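You operate a simulated robot arm through the tools that you are given. There is no shell and no other tool. Be economical: measure what you need, move in short steps, check, and stop when the job is done.

You run a simulated two-armed robot. Do the job below in one go: nothing can be reset, and whatever is moved stays where it is left.

TASK
Take the stopper off the glass bottle that says "black" on the white bench and lay it down there.
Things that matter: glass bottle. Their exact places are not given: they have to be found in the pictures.

The check looks at the end state, three seconds after you hand in, the way a careful person would. Anything else that was tipped, shoved, dropped, spilled or broken makes it a failure. Lids that push on must go on centred and level and be pressed home; caps that screw on are set level and turned clockwise until they are tight.

THE ROBOT
Two 7-joint arms with two-finger parallel grippers on one trunk, on a base that drives. Base frame: it is fixed to the floor where the robot stands at the start and does not move with it; the origin is under the middle of the robot, x ahead of it, y to its left, z up. Units: mm, degrees, N and s.
The left shoulder is at the start at [106, 174, 1093], the right one opposite. With the tool pointing down near the work surface each hand reaches from about 320 to 740 mm from the robot's upright axis, wherever it stands, measured 20 degrees to its own side. Payload 3.6 kg a hand.
The tool frame of a hand sits at the grasp point between the pads (the TCP): z along the fingers, y along the line on which they close. The tips reach 30 mm beyond it. Largest opening 110 mm; finger width 20, thickness 10; the body of the gripper, 48 by 112 mm, starts 55 mm behind the TCP.
Orientation is told as [roll, pitch, yaw] about the base's x, y, z axes, in that order, counted from this pose: with the fingers straight down and closing along the base's y, the tool's x points along the base's -x, its y along +y and its z along -z.

THE INTERFACE
- The arms move only by the tool arm_command. It takes "left_targets", "right_targets" or both (then of equal length, played together; a hand with none holds still); each is one flat list of numbers, 7 for each row, row after row: the shift along the tool's x, y, z in mm, then the turn, a rotation vector about the tool's x, y, z in degrees, then the opening, from 0 (shut) to 1 (fully open). In form: [dx, dy, dz, wx, wy, wz, jaw, dx, dy, dz, wx, wy, wz, jaw, ...]. A call has 1 to 20 rows; each row shifts and turns the commanded pose from where the row before left it, along the tool's axes as they then stand. Each row takes 0.2 s and may step no farther than 50 mm and 8.6 degrees from the row before; otherwise, or with a gripper value out of range, the whole call is refused. A pose out of reach is approached as far as the arm can. The call stops where the force on the tool passes 40 N (or 10 N more than at its start, if that is more) or the arm is blocked; 0.2 s more then pass. The fingers move at their own pace (about 153 mm/s each) and stop on an object; they squeeze with about 24 N. The grip force told is the motor's: it shows also when the fingers shut on nothing. Time passes only in rows, and 0.2 s behind the last, so rows that do not move let the fingers close. It gives the time, the measured TCP pose, the force on the tool (base axes), the opening and the grip force at its end, in the units of the frame above (readings bear some noise), with the torque about the TCP (base axes, N m) and any sound that the robot's microphone picked up, and new pictures: "pictures" is both (left out), scene, wrist or none (wrist: the cameras of the hands that moved).
- Cameras (640 x 400 px; columns grow to the right, rows downward): "scene" is now at [210.9, -10, 1275.6]; the picture's right is [-0.12, -0.99, 0.00], its down [-0.49, 0.06, -0.87] and it looks along [0.87, -0.10, -0.49] (base axes); focal length 292 px, centre (320, 200). "left" rides on the left gripper at [72, -17, -103] in its tool frame; the picture's right is [0.23, 0.97, 0.00], its down [-0.76, 0.18, -0.62] and it looks along [-0.61, 0.14, 0.78] (tool axes); focal length 222 px, centre (320, 200). "right" rides on the right gripper at [72, 17, -103] in its tool frame; the picture's right is [-0.23, 0.97, 0.00], its down [-0.76, -0.18, -0.62] and it looks along [-0.61, -0.14, 0.78] (tool axes); focal length 222 px, centre (320, 200).
- lift_body(by): slides the trunk up (or, below 0, down) by that many mm; the arms and the scene camera ride with it, the base frame stays. It gives what a move gives, with no picture.
- roll_base(legs): drives the robot by 1 to 6 legs, each [ahead, left, turn to the left] in mm, mm and degrees, along the robot's own axes; the way and the turn of a leg run together, so that a leg with both is an arc; at most 1500 mm and 180 degrees a leg. The arms and the cameras ride along, it lands a little off, and it stops where it bumps. It gives what a move gives, and a new picture of the scene camera.
- turn_head(pan, tilt): turns the head with the scene camera to pan (to the left, within 86 degrees either way) and tilt (down, from -29 to 69), counted from straight ahead of the robot. It gives what a move gives, and a new picture of the scene camera.
- locate(camera, pixels): for up to 12 pixels [column, row] of the newest picture of that camera ("zoom" is the newest enlarged one), the place [x, y, z] in the base frame of the surface seen there, good to about 3 mm. It takes no simulated time.
- zoom(camera, box): a new picture of the part [left, top, right, bottom] of that camera's present view, enlarged. It takes no simulated time.
- job_done(): hands the job in; it is judged then, once.

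Go step by step. Measure first, check grasps and placings, and put right what went wrong. The budget is 80 turns and 260 pictures, counting those below and the enlarged ones. Unless the task says otherwise, let go and move clear before handing in, and close with one line.

The tools are called after "Request:" as a command line: name --argument value ..., lists and objects as JSON in quotes. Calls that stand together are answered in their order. arm_command: Moves the arms, as the interface text tells. Its arguments: {"type":"object","properties":{"left_targets":{"type":"array"},"right_targets":{"type":"array"},"pictures":{"type":"string","enum":["both","scene","wrist","none"]}},"required":[]} The other tools are called the same way: lift_body (by) slides the trunk up or down; roll_base (legs) drives the base; turn_head (pan, tilt) turns the head that bears the scene camera; locate (camera, pixels) gives the place of the surface under pixels of a picture; zoom (camera, box) takes an enlarged picture of a part of a camera's view; job_done () hands the job in.

At the start:

```text
time: 0.0
left_tool_pos: [540.9, 177.5, 1100.5]
left_ee_rot: [0.0, 0.1, 0.0]
left_force: [-0.2, -0.3, -0.2]
left_wrist_torque: [0.01, 0.03, 0.02]
left_gripper_width: 110.4
left_grasp_force: 0.2
right_tool_pos: [470.4, -239.4, 1145.5]
right_ee_rot: [0.1, 0.0, -0.1]
right_force: [-0.1, 0.7, 0.7]
right_wrist_torque: [0.03, -0.02, 0.02]
right_gripper_width: 109.9
right_grasp_force: 0.0
trunk travel left (down, up): [-211.0, 552.0]
robot x, y, heading: [-0.3, -1.3, 0.1]
head pan, tilt: [-6.6, 29.3]
```

scene: 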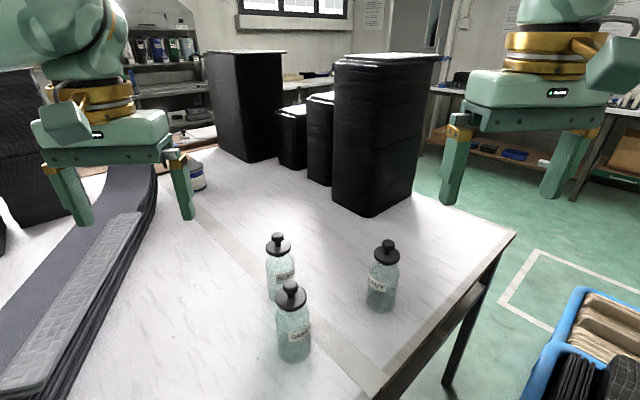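
right: 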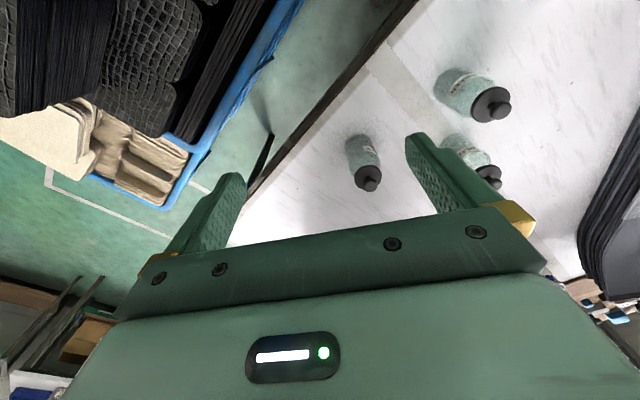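
left: 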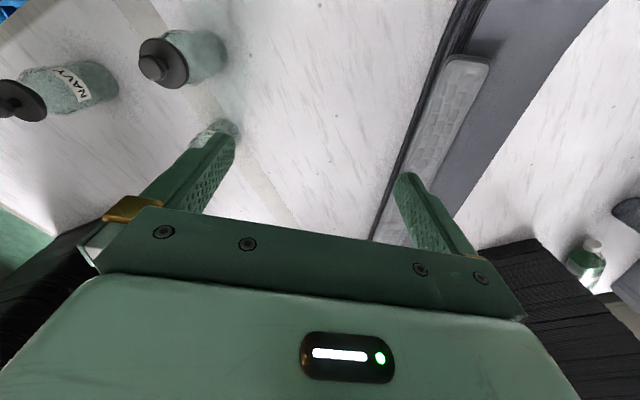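

Three bottles stand near pixels (280,265), (293,320) and (383,275); I need to read their labels, so I zoom in.

Request:
zoom --camera "scene" --box '[240, 220, 430, 370]'

Request:
locate --camera "scene" --pixels '[[278, 238], [291, 287], [387, 245], [280, 247], [291, 300], [387, 258], [286, 280], [298, 336], [376, 285], [320, 320], [240, 270], [195, 175]]'

```text
2.67 times, centred on (335, 295) of scene
```

zoom: 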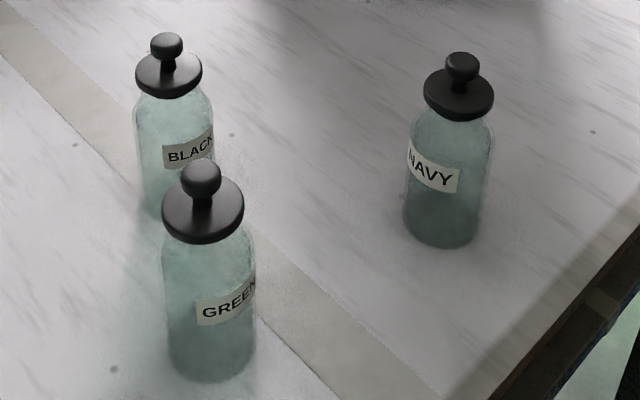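

```text
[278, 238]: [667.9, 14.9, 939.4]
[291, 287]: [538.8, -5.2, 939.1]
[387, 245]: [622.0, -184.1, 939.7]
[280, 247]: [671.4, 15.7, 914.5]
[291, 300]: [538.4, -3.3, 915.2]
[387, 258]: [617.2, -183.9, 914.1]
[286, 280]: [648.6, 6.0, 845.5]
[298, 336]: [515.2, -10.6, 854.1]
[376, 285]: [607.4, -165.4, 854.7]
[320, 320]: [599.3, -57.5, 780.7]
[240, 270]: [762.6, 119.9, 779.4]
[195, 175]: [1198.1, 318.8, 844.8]
```

The BLACK bottle is the far-left one, with its knob at about (675, 14, 940) and the bench at z≈780. I'll turn the left hand to horizontal so it can steady the body while the right hand takes the knob from above.

Request:
arm_command --left_targets '[0, 0, 0, 8.18182, 0, 0, 1, 0, 0, 0, 8.18182, 0, 0, 1, 0, 0, 0, 8.18182, 0, 0, 1, 0, 0, 0, 8.18182, 0, 0, 1, 0, 0, 0, 8.18182, 0, 0, 1, 0, 0, 0, 8.18182, 0, 0, 1, 0, 0, 0, 8.18182, 0, 0, 1, 0, 0, 0, 8.18182, 0, 0, 1, 0, 0, 0, 8.18182, 0, 0, 1, 0, 0, 0, 8.18182, 0, 0, 1, 0, 0, 0, 8.18182, 0, 0, 1]' --pictures "none"

Request:
arm_command --left_targets '[0, 0, 0, 0, 0, -8.18182, 1, 0, 0, 0, 0, 0, -8.18182, 1, 0, 0, 0, 0, 0, -8.18182, 1, 0, 0, 0, 0, 0, -8.18182, 1, 0, 0, 0, 0, 0, -8.18182, 1, 0, 0, 0, 0, 0, -8.18182, 1, 0, 0, 0, 0, 0, -8.18182, 1, 0, 0, 0, 0, 0, -8.18182, 1, 0, 0, 0, 0, 0, -8.18182, 1, 0, 0, 0, 0, 0, -8.18182, 1, 0, 0, 0, 0, 0, -8.18182, 1, 0, 0, 0, 7, 0, 0, 1, 0, 0, 0, 7, 0, 0, 1, 0, 0, 0, 6, 0, 0, 1]'

```text
time: 2.6
left_tool_pos: [539.7, 195.6, 1130.1]
left_ee_rot: [-88.5, -3.3, 1.6]
left_force: [0.4, -0.1, 0.0]
left_wrist_torque: [-0.01, -0.01, -0.02]
left_gripper_width: 110.2
left_grasp_force: 0.1
right_tool_pos: [462.4, -239.1, 1149.7]
right_ee_rot: [0.5, -0.6, -0.5]
right_force: [-0.3, 0.0, -0.4]
right_wrist_torque: [-0.05, 0.01, -0.01]
right_gripper_width: 110.0
right_grasp_force: 0.0
trunk travel left (down, up): [-211.0, 552.0]
robot x, y, heading: [2.0, 15.4, -0.4]
head pan, tilt: [-6.6, 29.3]
stopped in row 11 (left hand): the arm was blocked; the commanded pose is now the measured one
```

```text
time: 5.6
left_tool_pos: [547.3, 193.1, 1112.9]
left_ee_rot: [-92.9, 88.2, 17.7]
left_force: [-0.9, -0.4, 0.0]
left_wrist_torque: [0.02, 0.02, -0.02]
left_gripper_width: 109.9
left_grasp_force: 0.1
right_tool_pos: [468.5, -232.6, 1145.3]
right_ee_rot: [0.1, 0.0, -0.8]
right_force: [-0.2, -0.5, 0.6]
right_wrist_torque: [0.02, -0.04, 0.01]
right_gripper_width: 110.2
right_grasp_force: 0.0
trunk travel left (down, up): [-211.0, 552.0]
robot x, y, heading: [1.9, 14.7, -0.5]
head pan, tilt: [-6.6, 29.3]
```

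scene: 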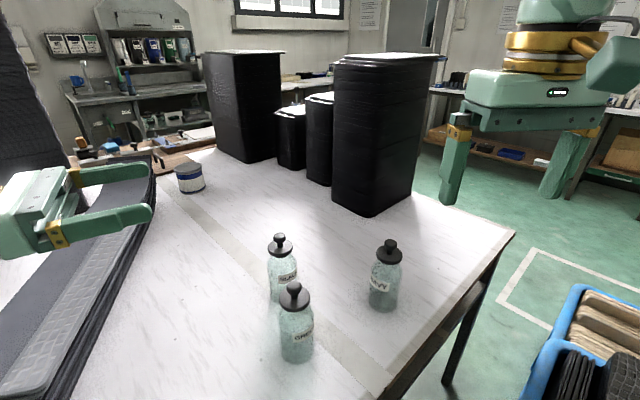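
left: 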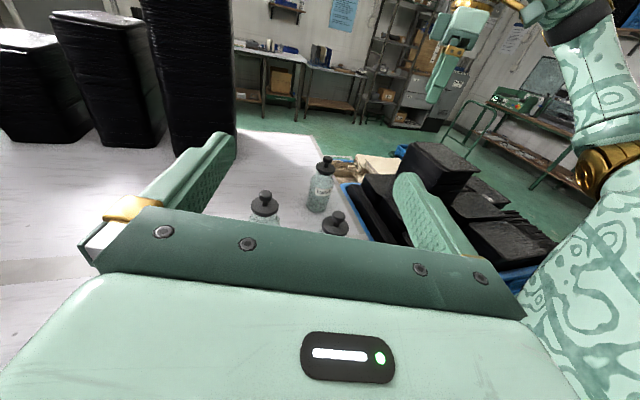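

The base shifted about 16 mm, so the left arm was blocked by something. I'll look left to see what it touched.

Request:
turn_head --pan 55 --tilt 25

```text
time: 6.9
left_tool_pos: [547.1, 195.2, 1114.9]
left_ee_rot: [-91.9, 88.1, 18.5]
left_force: [-0.3, 0.5, -0.2]
left_wrist_torque: [-0.02, 0.02, -0.04]
left_gripper_width: 110.0
left_grasp_force: 0.1
right_tool_pos: [470.7, -231.7, 1145.2]
right_ee_rot: [-0.1, -0.1, -0.8]
right_force: [0.4, -0.3, 0.5]
right_wrist_torque: [-0.01, 0.0, 0.01]
right_gripper_width: 110.0
right_grasp_force: 0.1
trunk travel left (down, up): [-211.0, 552.0]
robot x, y, heading: [2.0, 10.8, -0.8]
head pan, tilt: [55.0, 25.0]
```

scene: 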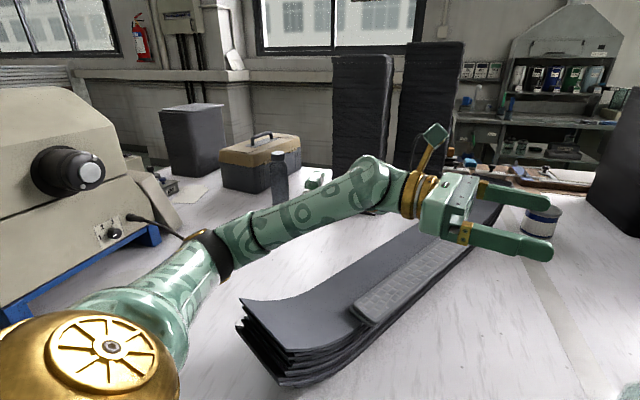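

The forearm runs past the black stacks around (380,110) and a small bottle at (280,175). I'll measure how close they are.

Request:
locate --camera "scene" --pixels '[[345, 100], [410, 90], [280, 170], [375, 180], [300, 210], [450, 195], [320, 175], [432, 135], [215, 245], [400, 240], [320, 330], [210, 265]]'

Request:
zoom --camera "scene" --box '[180, 80, 500, 280]'

```text
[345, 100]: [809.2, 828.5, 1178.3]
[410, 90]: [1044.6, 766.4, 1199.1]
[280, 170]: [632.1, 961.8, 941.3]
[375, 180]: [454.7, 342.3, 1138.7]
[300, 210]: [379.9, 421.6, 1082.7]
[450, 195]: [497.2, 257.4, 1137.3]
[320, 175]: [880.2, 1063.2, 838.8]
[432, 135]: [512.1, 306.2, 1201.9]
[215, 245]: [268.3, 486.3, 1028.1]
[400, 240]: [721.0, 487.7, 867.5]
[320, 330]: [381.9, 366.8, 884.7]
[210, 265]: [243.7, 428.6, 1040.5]
```

```text
2.00 times, centred on (340, 180) of scene
```

zoom: 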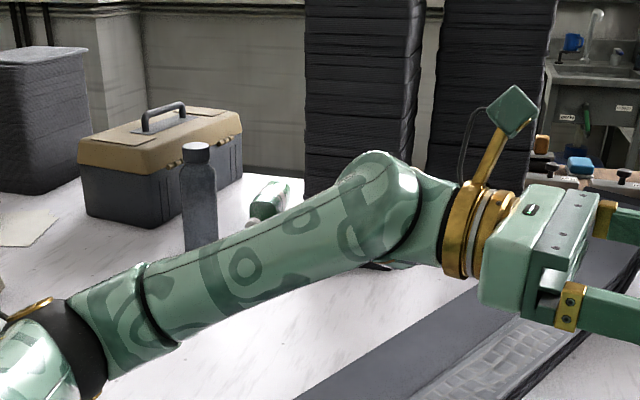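

Nothing stands near the arm and nothing looks moved; the block was a limit of the arm itself. I'll first try a gentle one-handed pull with the right hand, so I bring it over the black bottle and turn the head back.

Request:
turn_head --pan -3 --tilt 32

Request:
arm_command --right_targets '[-20, 24.5, 5, 0, 0, 0, 1, -20, 24.5, 5, 0, 0, 0, 1, -20, 24.5, 5, 0, 0, 0, 1, -20, 24.5, 5, 0, 0, 0, 1, -20, 24.5, 5, 0, 0, 0, 1, -20, 24.5, 5, 0, 0, 0, 1, -20, 24.5, 5, 0, 0, 0, 1, -20, 24.5, 5, 0, 0, 0, 1, -20, 24.5, 5, 0, 0, 0, 1, -20, 24.5, 5, 0, 0, 0, 1, 0, 0, 0, 0, 0, 0, 1]'

```text
time: 8.2
left_tool_pos: [548.1, 194.3, 1115.4]
left_ee_rot: [-92.1, 87.9, 18.5]
left_force: [-0.2, 0.4, 0.4]
left_wrist_torque: [-0.02, 0.02, 0.02]
left_gripper_width: 110.2
left_grasp_force: 0.0
right_tool_pos: [470.8, -232.4, 1146.1]
right_ee_rot: [0.1, -0.1, -0.7]
right_force: [0.2, -0.4, -0.1]
right_wrist_torque: [0.04, -0.02, -0.03]
right_gripper_width: 110.2
right_grasp_force: 0.0
trunk travel left (down, up): [-211.0, 552.0]
robot x, y, heading: [1.3, 14.4, -0.7]
head pan, tilt: [-3.0, 32.0]
```

scene: 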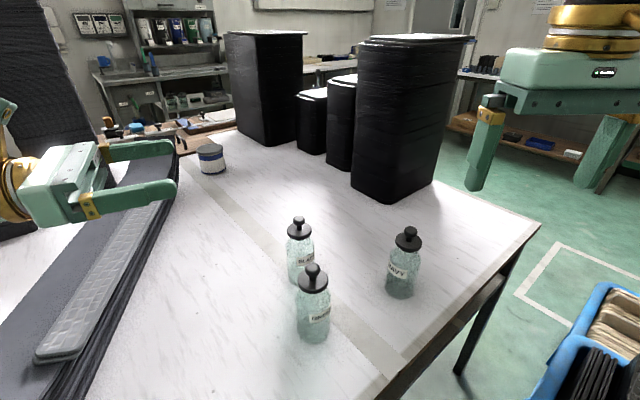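

```text
time: 10.6
left_tool_pos: [547.8, 194.1, 1113.8]
left_ee_rot: [-92.3, 88.0, 18.4]
left_force: [-0.1, 0.2, 0.6]
left_wrist_torque: [0.02, 0.04, -0.02]
left_gripper_width: 110.1
left_grasp_force: 0.1
right_tool_pos: [588.9, -84.4, 1103.6]
right_ee_rot: [0.0, -0.1, -0.7]
right_force: [-0.5, 0.6, -0.9]
right_wrist_torque: [-0.02, 0.02, 0.01]
right_gripper_width: 109.8
right_grasp_force: 0.1
right hand out of reach, approached as far as the arm can: row 6, 7, 8, 9, 10
trunk travel left (down, up): [-211.0, 552.0]
robot x, y, heading: [3.0, 14.0, -0.8]
head pan, tilt: [-3.0, 32.0]
```

scene: 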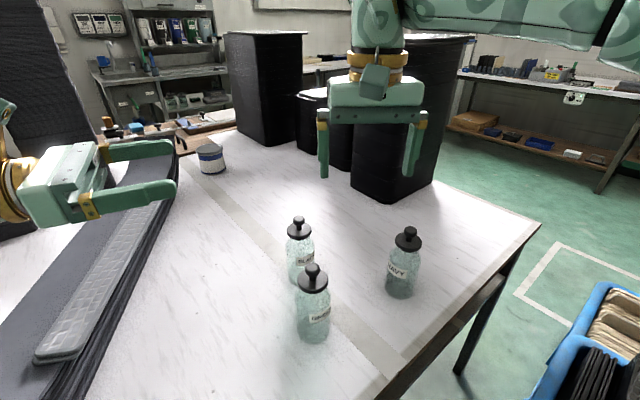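
right: 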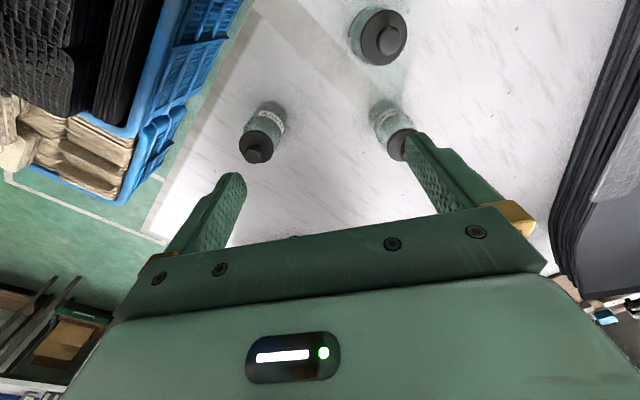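

At this height the reach is short, so I'll descend to about z=1010, still above the knobs at 945, to let the arm get farther out.

Request:
arm_command --right_targets '[0, 0, 11, 0, 0, 0, 1, 0, 0, 11, 0, 0, 0, 1, 0, 0, 11, 0, 0, 0, 1, 0, 0, 11, 0, 0, 0, 1, 0, 0, 11, 0, 0, 0, 1, 0, 0, 11, 0, 0, 0, 1, 0, 0, 11, 0, 0, 0, 1, 0, 0, 8, 0, 0, 0, 1, 0, 0, 0, 0, 0, 0, 1, 0, 0, 0, 0, 0, 0, 1]'

```text
time: 12.8
left_tool_pos: [548.1, 195.4, 1115.0]
left_ee_rot: [-92.2, 87.9, 18.4]
left_force: [0.0, 0.4, -0.5]
left_wrist_torque: [0.0, 0.01, -0.01]
left_gripper_width: 110.0
left_grasp_force: 0.1
right_tool_pos: [590.5, -85.4, 1018.8]
right_ee_rot: [0.0, -0.2, -0.8]
right_force: [-0.5, -0.2, 0.2]
right_wrist_torque: [-0.01, -0.03, 0.02]
right_gripper_width: 109.9
right_grasp_force: 0.0
trunk travel left (down, up): [-211.0, 552.0]
robot x, y, heading: [4.8, 13.3, -0.6]
head pan, tilt: [-3.0, 32.0]
```

scene: 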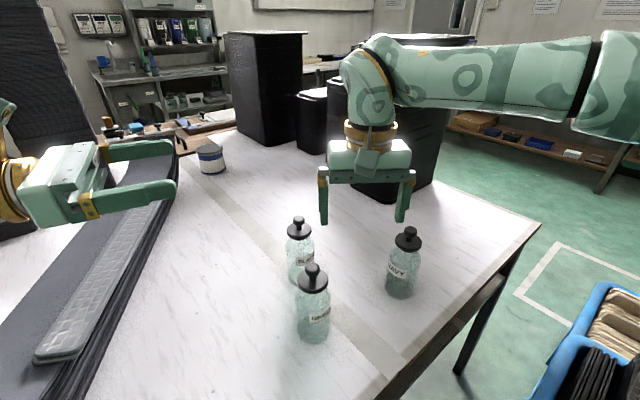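
right: 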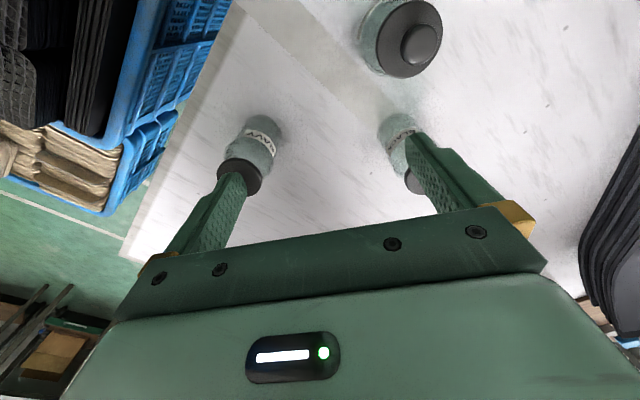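

The black bottle's knob now shows at scene (298,222). I'll measure it and the others accurately before moving over.

Request:
zoom --camera "scene" --box '[260, 205, 340, 255]'

Request:
arm_command --right_targets '[-17, 20, 0, 0, 0, 0, 1, -17, 20, 0, 0, 0, 0, 1, -17, 20, 0, 0, 0, 0, 1, -17, 20, 0, 0, 0, 0, 1, -17, 20, 0, 0, 0, 0, 1, 0, 0, 0, 0, 0, 0, 1]' --pictures "both"

```text
8.00 times, centred on (300, 230) of scene
```

zoom: 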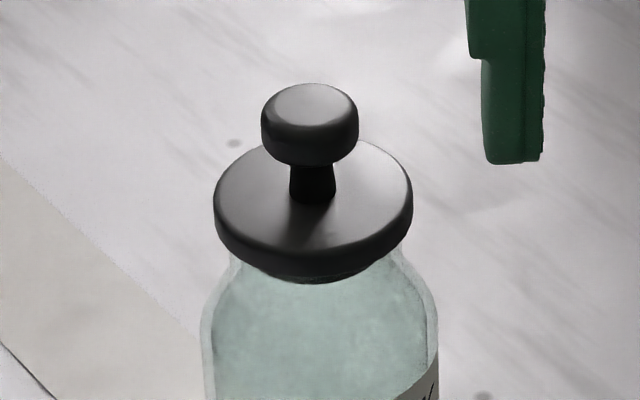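

```text
time: 14.2
left_tool_pos: [548.5, 194.3, 1114.8]
left_ee_rot: [-91.9, 88.0, 18.7]
left_force: [0.3, 0.0, -0.7]
left_wrist_torque: [0.02, 0.03, -0.01]
left_gripper_width: 110.2
left_grasp_force: 0.0
right_tool_pos: [635.1, -20.2, 1013.5]
right_ee_rot: [0.1, -0.1, -0.8]
right_force: [0.8, 0.0, 0.6]
right_wrist_torque: [0.0, 0.02, 0.01]
right_gripper_width: 110.0
right_grasp_force: 0.2
right hand out of reach, approached as far as the arm can: row 3, 4, 5
trunk travel left (down, up): [-211.0, 552.0]
robot x, y, heading: [5.6, 15.5, -0.6]
head pan, tilt: [-3.0, 32.0]
```

scene: 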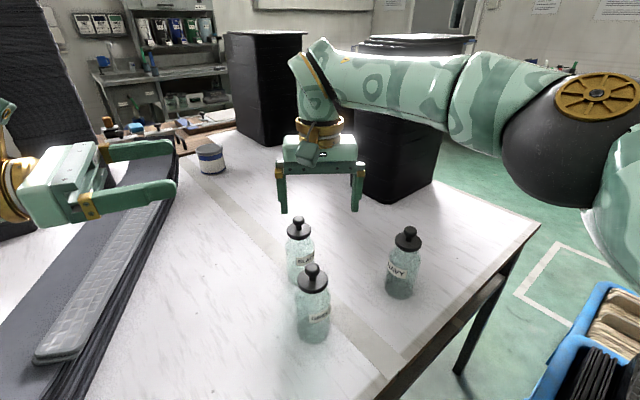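
right: 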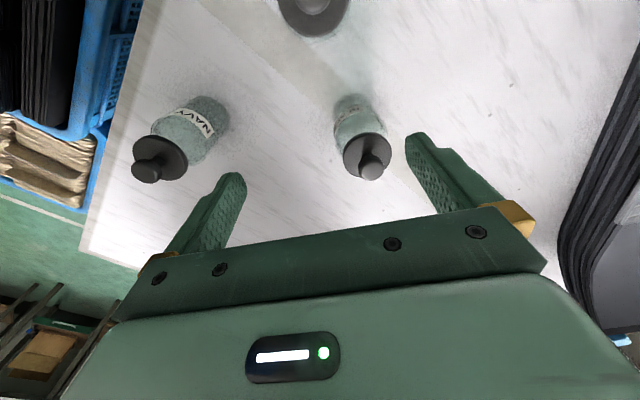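

The arm is a few cm short. I'll look down at the gap between the base and the bench to see if I can drive ahead.

Request:
turn_head --pan 0 --tilt 69

```text
time: 15.2
left_tool_pos: [548.7, 194.6, 1114.5]
left_ee_rot: [-92.3, 88.0, 18.3]
left_force: [-1.0, 0.0, -0.1]
left_wrist_torque: [-0.05, -0.04, -0.03]
left_gripper_width: 110.3
left_grasp_force: 0.0
right_tool_pos: [636.0, -20.6, 1011.8]
right_ee_rot: [0.1, -0.2, -0.7]
right_force: [0.2, 0.6, -1.2]
right_wrist_torque: [-0.03, 0.02, 0.01]
right_gripper_width: 110.0
right_grasp_force: 0.1
trunk travel left (down, up): [-211.0, 552.0]
robot x, y, heading: [-1.6, 12.3, -0.9]
head pan, tilt: [0.0, 68.8]
```

scene: 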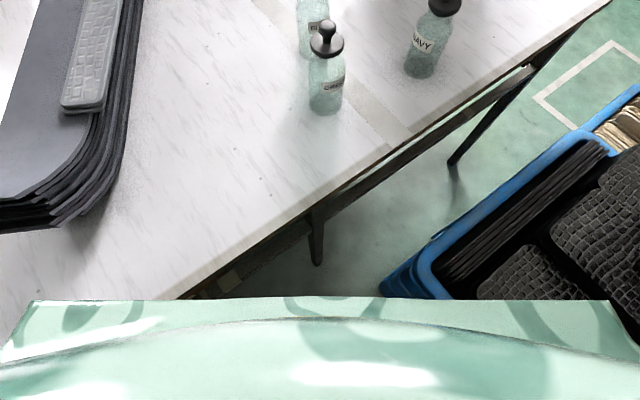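

The bench edge runs diagonally and a blue crate stands at the right. I'll measure both.

Request:
locate --camera "scene" --pixels '[[180, 293], [390, 150], [395, 290], [315, 262], [5, 340], [430, 240], [320, 330], [610, 330], [40, 300]]'

```text
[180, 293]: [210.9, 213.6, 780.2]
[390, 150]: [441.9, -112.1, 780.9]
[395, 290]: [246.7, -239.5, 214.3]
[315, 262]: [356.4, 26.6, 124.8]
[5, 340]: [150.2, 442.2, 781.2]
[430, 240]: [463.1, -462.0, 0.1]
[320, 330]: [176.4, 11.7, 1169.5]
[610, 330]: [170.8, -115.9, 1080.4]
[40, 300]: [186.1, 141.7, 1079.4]
```

Driving is tight, with the bench edge at (211,214)–(442,−112) and the crate at (247,−240). Raising the trunk gives more reach instead, since the hand then works lower relative to the shoulder.

Request:
lift_body --by 130

Request:
turn_head --pan -3 --tilt 40

Request:
arm_command --right_targets '[0, 0, 20, 0, 0, 0, 1, 0, 0, 20, 0, 0, 0, 1, 0, 0, 20, 0, 0, 0, 1, 0, 0, 20, 0, 0, 0, 1, 0, 0, 20, 0, 0, 0, 1, 0, 0, 20, 0, 0, 0, 1, -10, 8, 5, 0, 0, 0, 1, -10, 8, 5, 0, 0, 0, 1, -10, 8, 0, 0, 0, 0, 1, -10, 8, 0, 0, 0, 0, 1, 0, 0, 0, 0, 0, 0, 1]'

```text
time: 16.8
left_tool_pos: [548.0, 195.3, 1244.5]
left_ee_rot: [-91.6, 88.1, 19.0]
left_force: [0.3, -0.2, -0.6]
left_wrist_torque: [-0.01, 0.0, -0.03]
left_gripper_width: 110.1
left_grasp_force: 0.1
right_tool_pos: [597.9, -21.4, 1211.1]
right_ee_rot: [0.1, -7.3, -1.0]
right_force: [-0.7, 0.3, 0.0]
right_wrist_torque: [0.03, -0.01, -0.01]
right_gripper_width: 110.1
right_grasp_force: 0.1
trunk travel left (down, up): [-341.0, 422.0]
robot x, y, heading: [2.8, 13.9, -0.7]
head pan, tilt: [0.0, 68.8]
```

```text
time: 17.7
left_tool_pos: [547.2, 195.4, 1245.6]
left_ee_rot: [-92.3, 88.0, 18.3]
left_force: [0.1, -0.6, -0.2]
left_wrist_torque: [0.02, 0.0, -0.01]
left_gripper_width: 110.1
left_grasp_force: 0.0
right_tool_pos: [598.9, -21.4, 1211.1]
right_ee_rot: [0.2, -7.4, -1.1]
right_force: [-0.5, -0.3, 0.9]
right_wrist_torque: [-0.01, 0.03, 0.01]
right_gripper_width: 109.9
right_grasp_force: 0.1
trunk travel left (down, up): [-341.0, 422.0]
robot x, y, heading: [4.1, 13.9, -0.6]
head pan, tilt: [-3.0, 40.0]
```

scene: 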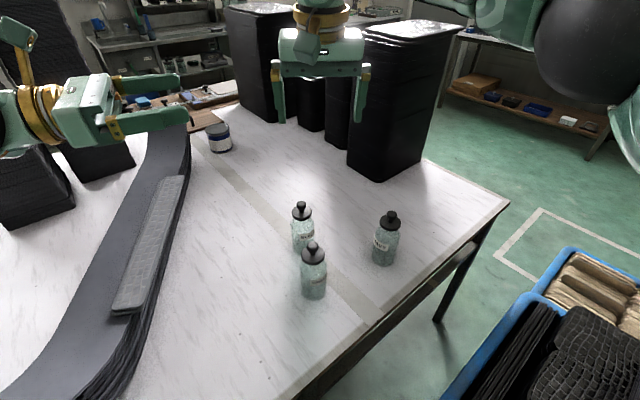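

```text
time: 20.1
left_tool_pos: [548.4, 194.3, 1244.6]
left_ee_rot: [-92.3, 88.0, 18.5]
left_force: [0.0, 0.6, -0.2]
left_wrist_torque: [0.02, -0.03, 0.01]
left_gripper_width: 110.0
left_grasp_force: 0.0
right_tool_pos: [632.7, 5.1, 1082.4]
right_ee_rot: [0.1, -7.5, -1.0]
right_force: [0.5, -0.3, 0.3]
right_wrist_torque: [-0.02, 0.02, 0.03]
right_gripper_width: 110.1
right_grasp_force: 0.1
right hand out of reach, approached as far as the arm can: row 9, 10
trunk travel left (down, up): [-341.0, 422.0]
robot x, y, heading: [5.2, 14.0, -0.6]
head pan, tilt: [-3.0, 40.0]
```

scene: 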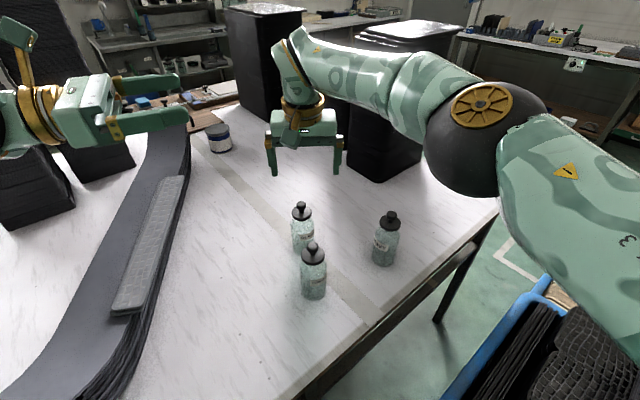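
right: 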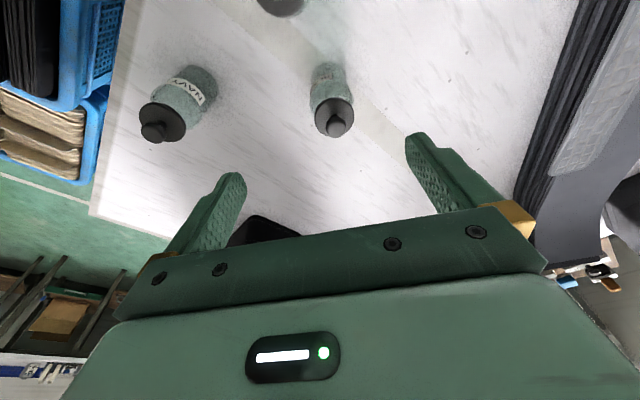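

The hand reached (633, 5, 1082) with 7.5° of pitch. I'll level it, descend and move out, and check the tall bin's position too.

Request:
arm_command --right_targets '[0, 0, 10, 0, 2.5, 0, 1, 0, 0, 10, 0, 2.5, 0, 1, 0, 0, 10, 0, 2.5, 0, 1, 0, 0, 15, 0, 0, 0, 1, 0, 0, 15, 0, 0, 0, 1, -10, 2, 0, 0, 0, 0, 1, -10, 2, 0, 0, 0, 0, 1, -10, 2, 0, 0, 0, 0, 1, -10, 2, 0, 0, 0, 0, 1, 0, 0, 0, 0, 0, 0, 1]'

Request:
locate --camera "scene" --pixels '[[375, 178], [348, 155], [435, 115], [302, 206], [302, 213], [312, 245], [391, 214]]'

```text
time: 22.3
left_tool_pos: [548.0, 194.3, 1245.7]
left_ee_rot: [-92.4, 88.0, 18.2]
left_force: [-0.6, 1.0, 0.5]
left_wrist_torque: [0.0, -0.03, 0.0]
left_gripper_width: 110.1
left_grasp_force: 0.0
right_tool_pos: [610.0, -0.3, 1020.5]
right_ee_rot: [0.2, 0.1, -0.8]
right_force: [0.3, -0.3, -0.1]
right_wrist_torque: [0.01, -0.02, -0.03]
right_gripper_width: 110.2
right_grasp_force: 0.0
right hand out of reach, approached as far as the arm can: row 1, 2, 3, 6, 7, 8, 9
trunk travel left (down, up): [-341.0, 422.0]
robot x, y, heading: [1.8, 15.2, -0.6]
head pan, tilt: [-3.0, 40.0]
```

scene: 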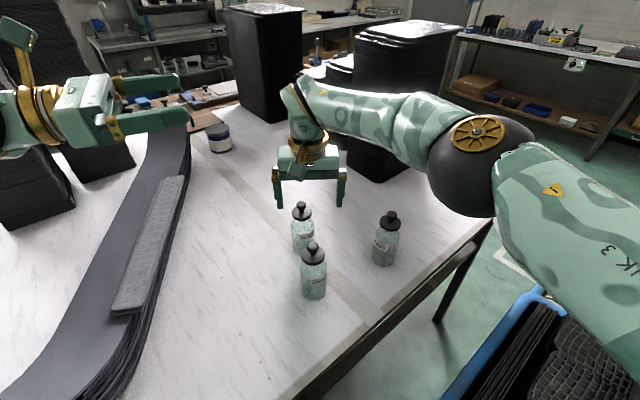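
right: 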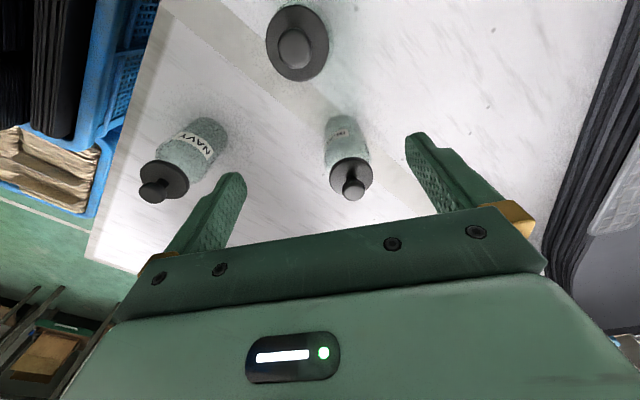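

```text
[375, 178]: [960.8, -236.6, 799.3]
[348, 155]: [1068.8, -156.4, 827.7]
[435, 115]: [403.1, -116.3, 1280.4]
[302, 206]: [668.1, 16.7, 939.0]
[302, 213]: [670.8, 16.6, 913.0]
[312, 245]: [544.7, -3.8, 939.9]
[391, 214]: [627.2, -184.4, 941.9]
```

Keeping the fingers straight down limits reach, and tilting them forward helps. I'll pitch the right hand about 24° forward, then move out at z≈1020.

Request:
arm_command --right_targets '[0, 0, 0, 0, -6, 0, 1, 0, 0, 0, 0, -6, 0, 1, 0, 0, 0, 0, -6, 0, 1, 0, 0, 0, 0, -6, 0, 1, 0, 0, 0, 0, 0, 0, 1, -9.135, 2, 4.067, 0, 0, 0, 1, -9.135, 2, 4.067, 0, 0, 0, 1, -9.135, 2, 4.067, 0, 0, 0, 1, -9.135, 2, 4.067, 0, 0, 0, 1, -9.135, 2, 4.067, 0, 0, 0, 1, -9.135, 2, 4.067, 0, 0, 0, 1, 0, 0, 0, 0, 0, 0, 1]'

```text
time: 24.9
left_tool_pos: [548.2, 195.6, 1245.5]
left_ee_rot: [-92.1, 87.9, 18.4]
left_force: [-0.7, -0.4, -0.4]
left_wrist_torque: [-0.04, 0.0, 0.02]
left_gripper_width: 110.0
left_grasp_force: 0.1
right_tool_pos: [668.9, 8.3, 1018.8]
right_ee_rot: [0.2, -24.0, -1.1]
right_force: [0.6, 0.1, 0.7]
right_wrist_torque: [-0.02, 0.01, 0.05]
right_gripper_width: 110.1
right_grasp_force: 0.0
trunk travel left (down, up): [-341.0, 422.0]
robot x, y, heading: [0.2, 13.1, -0.5]
head pan, tilt: [-3.0, 40.0]
```

scene: 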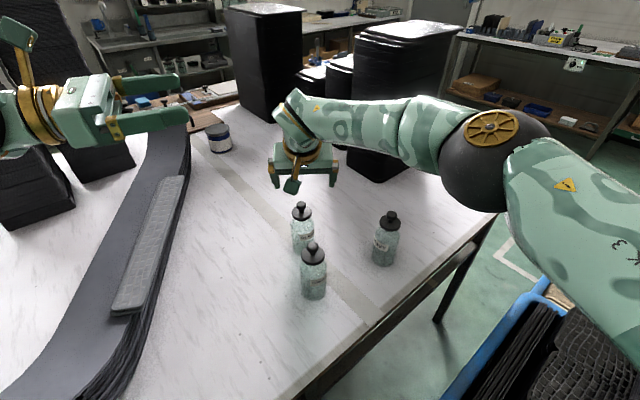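
right: 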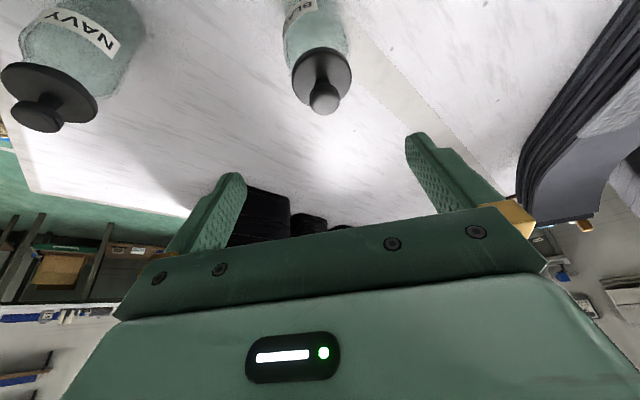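

The hand now reaches (669, 8, 1019) with a 24° tilt, and the "BL…" bottle shows at right (320,75). I'll locate its knob and disk.

Request:
zoom --camera "right" --box '[260, 20, 388, 130]'

Request:
locate --camera "right" --pixels '[[324, 104], [312, 100], [336, 100], [324, 92], [295, 75], [348, 75], [322, 60], [320, 75]]'

```text
3.64 times, centred on (324, 75) of right
```

zoom: 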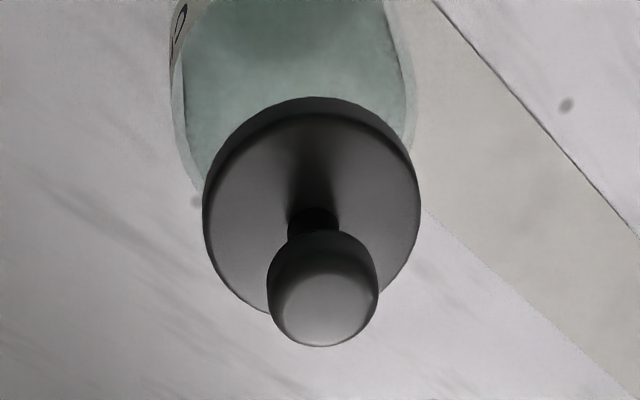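

```text
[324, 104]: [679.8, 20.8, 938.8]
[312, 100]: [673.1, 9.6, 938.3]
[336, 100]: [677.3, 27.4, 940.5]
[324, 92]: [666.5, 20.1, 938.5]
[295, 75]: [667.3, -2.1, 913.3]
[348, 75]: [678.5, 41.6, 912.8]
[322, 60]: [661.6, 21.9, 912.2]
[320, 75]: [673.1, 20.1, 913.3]
```

I'll refine the knob axis using points at its zoomed-in extremes.

Request:
locate --camera "zoom" --pixels '[[322, 340], [322, 236], [272, 285], [373, 285], [322, 310], [210, 200], [415, 200], [314, 135], [314, 102], [322, 265]]'

```text
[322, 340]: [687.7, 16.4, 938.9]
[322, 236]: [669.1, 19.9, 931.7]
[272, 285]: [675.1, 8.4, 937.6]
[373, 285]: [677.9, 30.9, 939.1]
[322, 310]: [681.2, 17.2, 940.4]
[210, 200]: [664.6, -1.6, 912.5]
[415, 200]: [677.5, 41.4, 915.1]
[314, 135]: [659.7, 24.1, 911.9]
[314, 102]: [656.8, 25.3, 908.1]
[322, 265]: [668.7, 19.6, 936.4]
```

The knob axis is at about (677, 18.5), spanning z≈925–941, with the disk top at z≈912. I'll descend with the pads around the knob, keeping the tips just above the disk.

Request:
arm_command --right_targets '[3.44, 1.27, 8.31, 0, 0, 0, 0.7, 3.44, 1.27, 8.31, 0, 0, 0, 0.7, 3.44, 1.27, 8.31, 0, 0, 0, 0.7, 3.44, 1.27, 8.31, 0, 0, 0, 0.7, 3.44, 1.27, 8.31, 0, 0, 0, 0.7, 3.44, 1.27, 8.31, 0, 0, 0, 0.7, 3.44, 1.27, 8.31, 0, 0, 0, 0.7, 3.44, 1.27, 8.31, 0, 0, 0, 0.7, 0, 0, 0, 0, 0, 0, 0.7]'

```text
time: 26.9
left_tool_pos: [547.3, 195.5, 1245.4]
left_ee_rot: [-92.4, 88.1, 18.3]
left_force: [0.6, 0.0, 0.1]
left_wrist_torque: [-0.01, 0.0, -0.02]
left_gripper_width: 110.1
left_grasp_force: 0.0
right_tool_pos: [671.8, 20.5, 945.5]
right_ee_rot: [0.2, -23.9, -1.0]
right_force: [0.1, 0.2, -0.1]
right_wrist_torque: [0.01, 0.01, 0.0]
right_gripper_width: 77.2
right_grasp_force: 0.1
trunk travel left (down, up): [-341.0, 422.0]
robot x, y, heading: [2.9, 15.1, -0.5]
head pan, tilt: [-3.0, 40.0]
```

scene: 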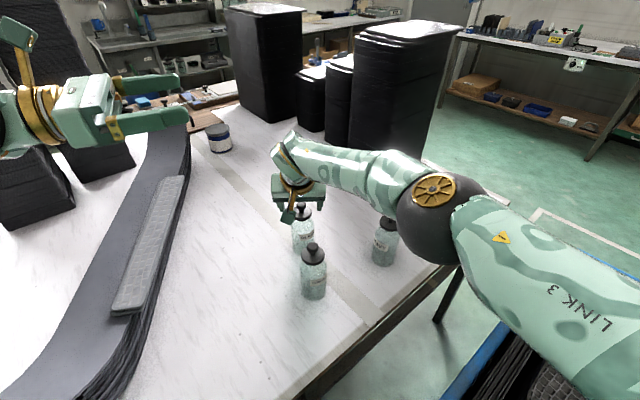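
right: 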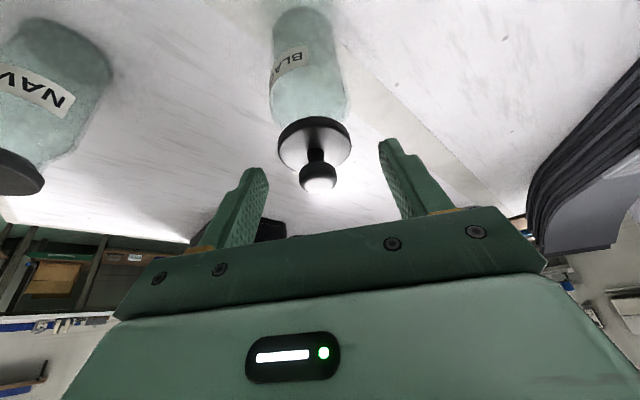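

The knob sits between the pads. I'll close on it while holding the pose.

Request:
arm_command --right_targets '[0, 0, 0, 0, 0, 0, 0.4, 0, 0, 0, 0, 0, 0, 0.3, 0, 0, 0, 0, 0, 0, 0.2, 0, 0, 0, 0, 0, 0, 0.1, 0, 0, 0, 0, 0, 0, 0, 0, 0, 0, 0, 0, 0, 0]'

```text
time: 28.3
left_tool_pos: [547.9, 195.3, 1246.7]
left_ee_rot: [-92.3, 88.0, 18.2]
left_force: [0.2, -0.4, 0.0]
left_wrist_torque: [0.0, -0.06, -0.03]
left_gripper_width: 110.0
left_grasp_force: 0.1
right_tool_pos: [671.5, 20.8, 945.9]
right_ee_rot: [0.3, -23.9, -1.0]
right_force: [0.2, -0.2, 0.4]
right_wrist_torque: [-0.01, -0.02, -0.02]
right_gripper_width: 21.9
right_grasp_force: 24.0
trunk travel left (down, up): [-341.0, 422.0]
robot x, y, heading: [4.6, 13.9, -0.8]
head pan, tilt: [-3.0, 40.0]
heard: snap
```

scene: 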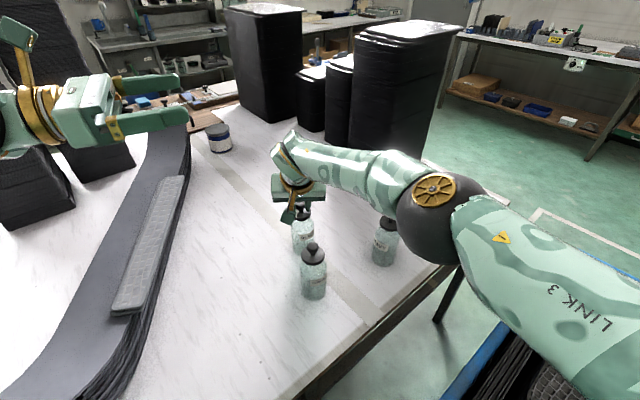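
right: 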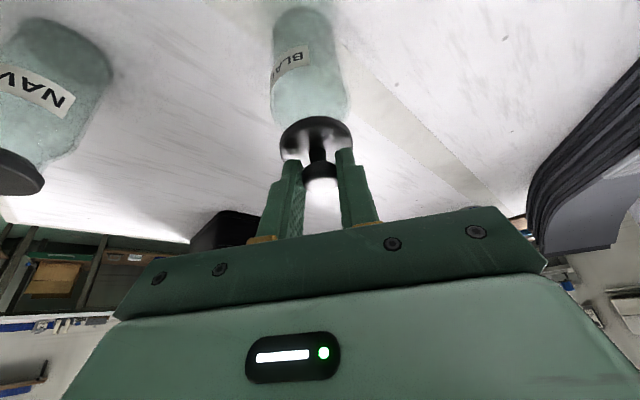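

Gripped at a width of 21.9 mm with 24 N, and a snap was heard. I'll pull straight up 4 mm slowly and watch the force.

Request:
arm_command --right_targets '[-0.4, 0, -0.914, 0, 0, 0, 0, -0.4, 0, -0.914, 0, 0, 0, 0, -0.4, 0, -0.914, 0, 0, 0, 0, -0.4, 0, -0.914, 0, 0, 0, 0]' --pictures "wrist"

Request:
zoom --camera "scene" --box '[262, 180, 342, 300]'

```text
time: 29.3
left_tool_pos: [548.4, 194.6, 1244.5]
left_ee_rot: [-92.4, 87.9, 18.3]
left_force: [-0.5, -0.4, -0.3]
left_wrist_torque: [-0.03, 0.01, -0.01]
left_gripper_width: 110.1
left_grasp_force: 0.0
right_tool_pos: [672.6, 21.0, 951.1]
right_ee_rot: [0.2, -23.9, -0.9]
right_force: [-0.7, -0.3, 0.1]
right_wrist_torque: [0.03, 0.03, -0.01]
right_gripper_width: 21.7
right_grasp_force: 24.4
trunk travel left (down, up): [-341.0, 422.0]
robot x, y, heading: [-1.0, 8.9, -0.9]
head pan, tilt: [-3.0, 40.0]
```

right: 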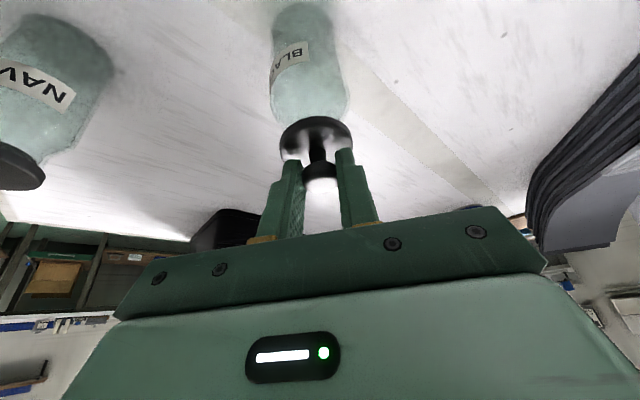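

```text
3.33 times, centred on (302, 240) of scene
```

zoom: 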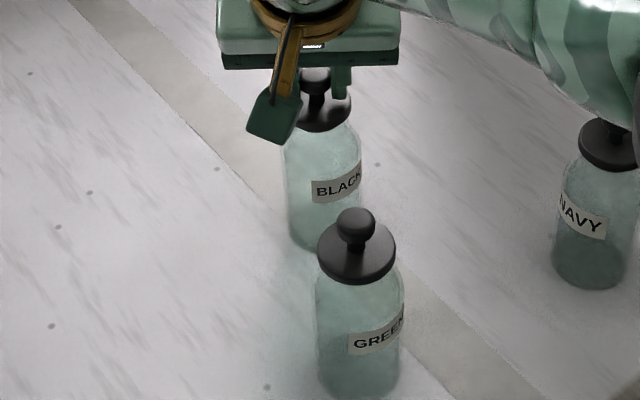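

There is no load after about 5 mm, so the stopper is probably free. I'll raise another 12 mm and compare the bottle and stopper.

Request:
arm_command --right_targets '[-1.22, 0, -2.74, 0, 0, 0, 0, -1.22, 0, -2.74, 0, 0, 0, 0, -1.22, 0, -2.74, 0, 0, 0, 0, -1.22, 0, -2.74, 0, 0, 0, 0]' --pictures "wrist"

Request:
zoom --camera "scene" --box '[262, 180, 342, 300]'

Request:
zoom --camera "right" --box '[250, 0, 380, 200]'

```text
time: 30.3
left_tool_pos: [547.9, 195.0, 1245.1]
left_ee_rot: [-92.3, 88.0, 18.3]
left_force: [-0.3, 0.3, -0.6]
left_wrist_torque: [-0.02, -0.02, -0.01]
left_gripper_width: 109.9
left_grasp_force: 0.1
right_tool_pos: [671.4, 18.3, 961.6]
right_ee_rot: [0.2, -23.9, -1.0]
right_force: [0.0, 0.8, 0.2]
right_wrist_torque: [0.06, 0.0, -0.01]
right_gripper_width: 22.4
right_grasp_force: 23.7
trunk travel left (down, up): [-341.0, 422.0]
robot x, y, heading: [2.8, 13.9, -0.8]
head pan, tilt: [-3.0, 40.0]
```

right: 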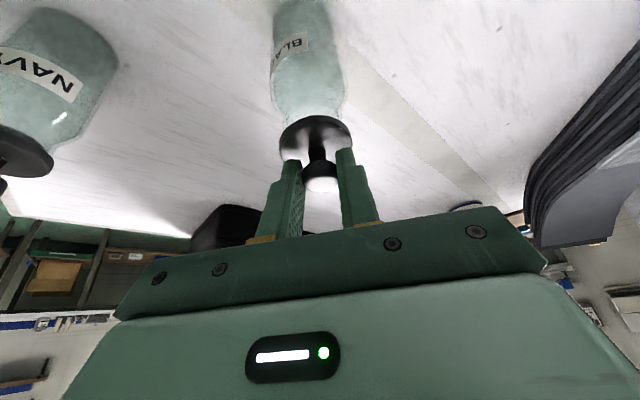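

```text
3.33 times, centred on (302, 240) of scene
```

zoom: 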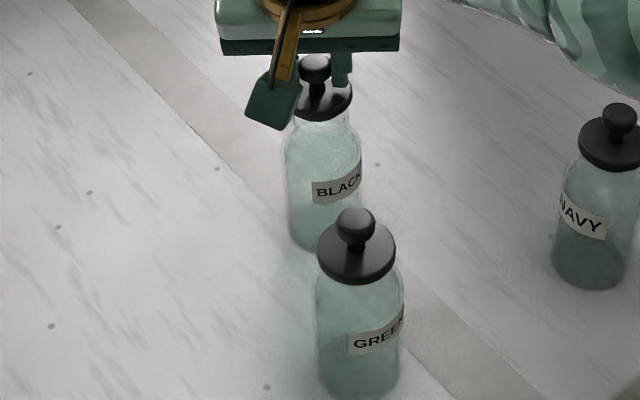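

```text
2.00 times, centred on (315, 100) of right
```

zoom: 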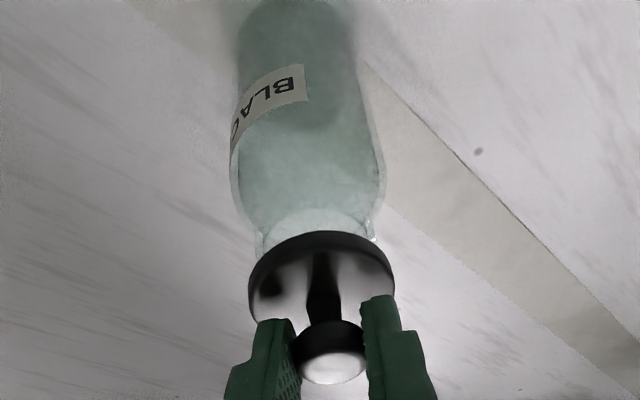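

The bottle stays put and the stopper is coming out. I'll go up another 60 mm straight.

Request:
arm_command --right_targets '[-2.03, 0, -4.57, 0, 0, 0, 0, -2.03, 0, -4.57, 0, 0, 0, 0, -2.03, 0, -4.57, 0, 0, 0, 0, -2.03, 0, -4.57, 0, 0, 0, 0, -2.03, 0, -4.57, 0, 0, 0, 0, -2.03, 0, -4.57, 0, 0, 0, 0, -2.03, 0, -4.57, 0, 0, 0, 0, -2.03, 0, -4.57, 0, 0, 0, 0, -2.03, 0, -4.57, 0, 0, 0, 0, -2.03, 0, -4.57, 0, 0, 0, 0, -2.03, 0, -4.57, 0, 0, 0, 0, -2.03, 0, -4.57, 0, 0, 0, 0]'

Request:
zoom --camera "scene" --box '[252, 140, 412, 300]'

```text
time: 32.9
left_tool_pos: [547.9, 195.4, 1245.1]
left_ee_rot: [-92.5, 88.0, 18.2]
left_force: [-0.1, 0.8, -0.4]
left_wrist_torque: [-0.01, -0.02, 0.02]
left_gripper_width: 110.0
left_grasp_force: 0.0
right_tool_pos: [669.1, 20.2, 1021.2]
right_ee_rot: [0.2, -23.9, -1.0]
right_force: [0.2, -0.2, -0.1]
right_wrist_torque: [0.0, 0.0, 0.03]
right_gripper_width: 21.7
right_grasp_force: 24.6
trunk travel left (down, up): [-341.0, 422.0]
robot x, y, heading: [1.5, 9.9, -0.8]
head pan, tilt: [-3.0, 40.0]
```

scene: 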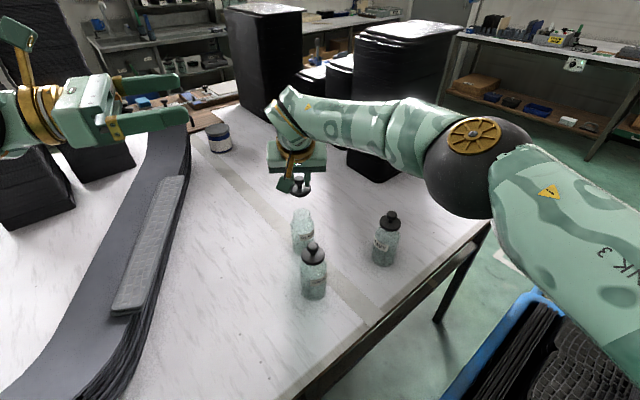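
right: 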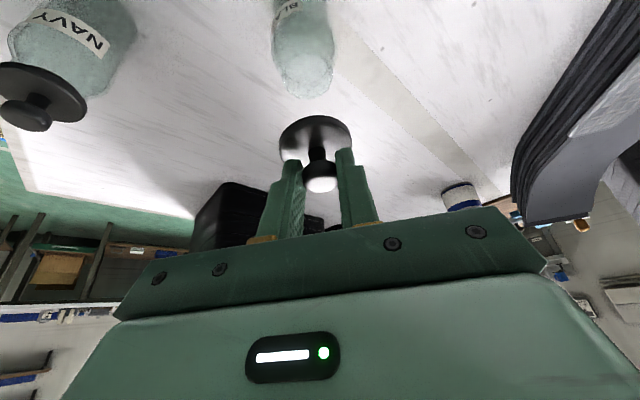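

```text
2.50 times, centred on (332, 220) of scene
```

zoom: 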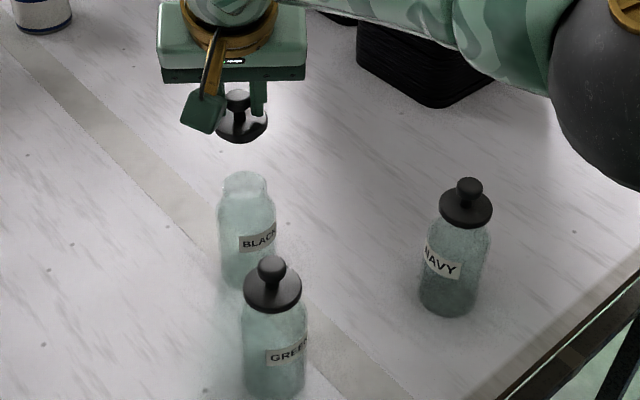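

The stopper is fully out and the bottle still stands. I'll look at its plug, and check that the free bench area near (470,85) is clear for putting it down.

Request:
arm_command --right_targets '[-4, 0, -9.1, 0, 0, 0, 0, -4, 0, -9.1, 0, 0, 0, 0, -4, 0, -9.1, 0, 0, 0, 0, 15.14, 5.4, -6.75, 0, 0, 0, 0, 15.14, 5.4, -6.75, 0, 0, 0, 0, 15.14, 5.4, -6.75, 0, 0, 0, 0, 15.14, 5.4, -6.75, 0, 0, 0, 0, 15.14, 5.4, -6.75, 0, 0, 0, 0, 15.14, 5.4, -6.75, 0, 0, 0, 0, 15.14, 5.4, -6.75, 0, 0, 0, 0, 15.14, 5.4, -6.75, 0, 0, 0, 0, 15.14, 5.4, -6.75, 0, 0, 0, 0, 15.14, 5.4, -6.75, 0, 0, 0, 0, 15.14, 5.4, -6.75, 0, 0, 0, 0, 15.14, 5.4, -6.75, 0, 0, 0, 0, 0, 0, 0, 0, 0, 0, 0]'

Request:
zoom --camera "left" --box '[0, 0, 640, 400]'

Request:
locate --camera "scene" --pixels '[[120, 315], [210, 330], [260, 330], [95, 380], [302, 220], [312, 250]]'

```text
time: 36.3
left_tool_pos: [548.0, 195.4, 1244.4]
left_ee_rot: [-92.1, 88.0, 18.4]
left_force: [0.5, 0.3, -1.0]
left_wrist_torque: [-0.03, 0.0, -0.02]
left_gripper_width: 109.9
left_grasp_force: 0.1
right_tool_pos: [473.6, 87.6, 1052.5]
right_ee_rot: [0.1, -23.9, -1.0]
right_force: [0.1, -1.0, 0.3]
right_wrist_torque: [0.01, -0.01, 0.01]
right_gripper_width: 21.7
right_grasp_force: 23.8
trunk travel left (down, up): [-341.0, 422.0]
robot x, y, heading: [1.5, 13.6, -0.6]
head pan, tilt: [-3.0, 40.0]
```

scene: 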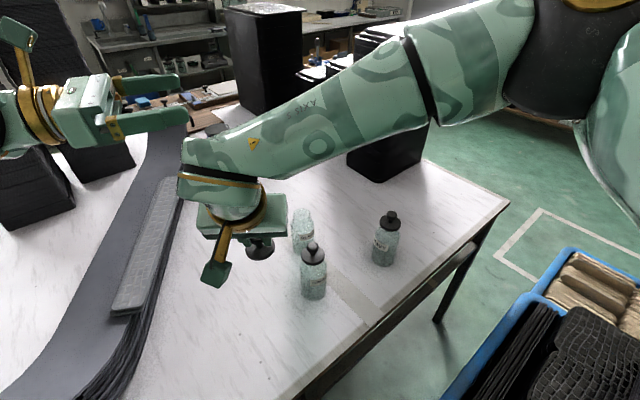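
right: 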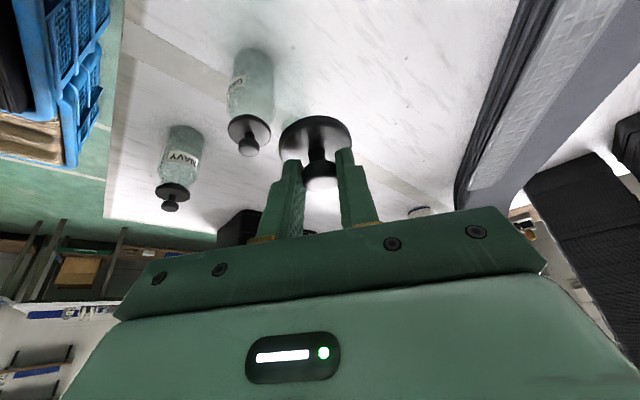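

```text
1.00 times, centred on (320, 200) of left (not enlarged: the box is as wide or as high as the picture)
```

zoom: 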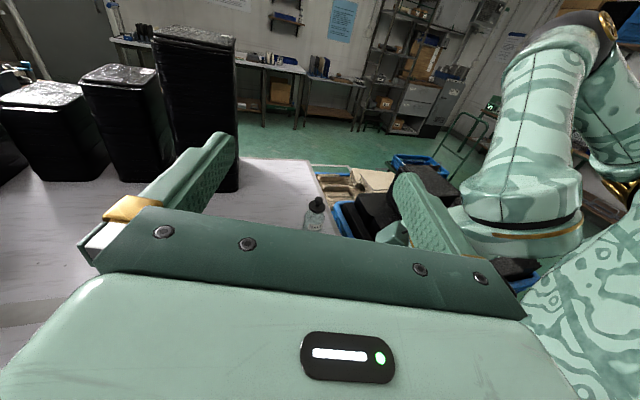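

```text
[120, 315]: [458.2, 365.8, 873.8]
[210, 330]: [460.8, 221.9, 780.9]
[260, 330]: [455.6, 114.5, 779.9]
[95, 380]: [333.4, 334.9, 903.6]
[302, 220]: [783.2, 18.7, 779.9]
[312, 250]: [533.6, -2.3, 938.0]
```

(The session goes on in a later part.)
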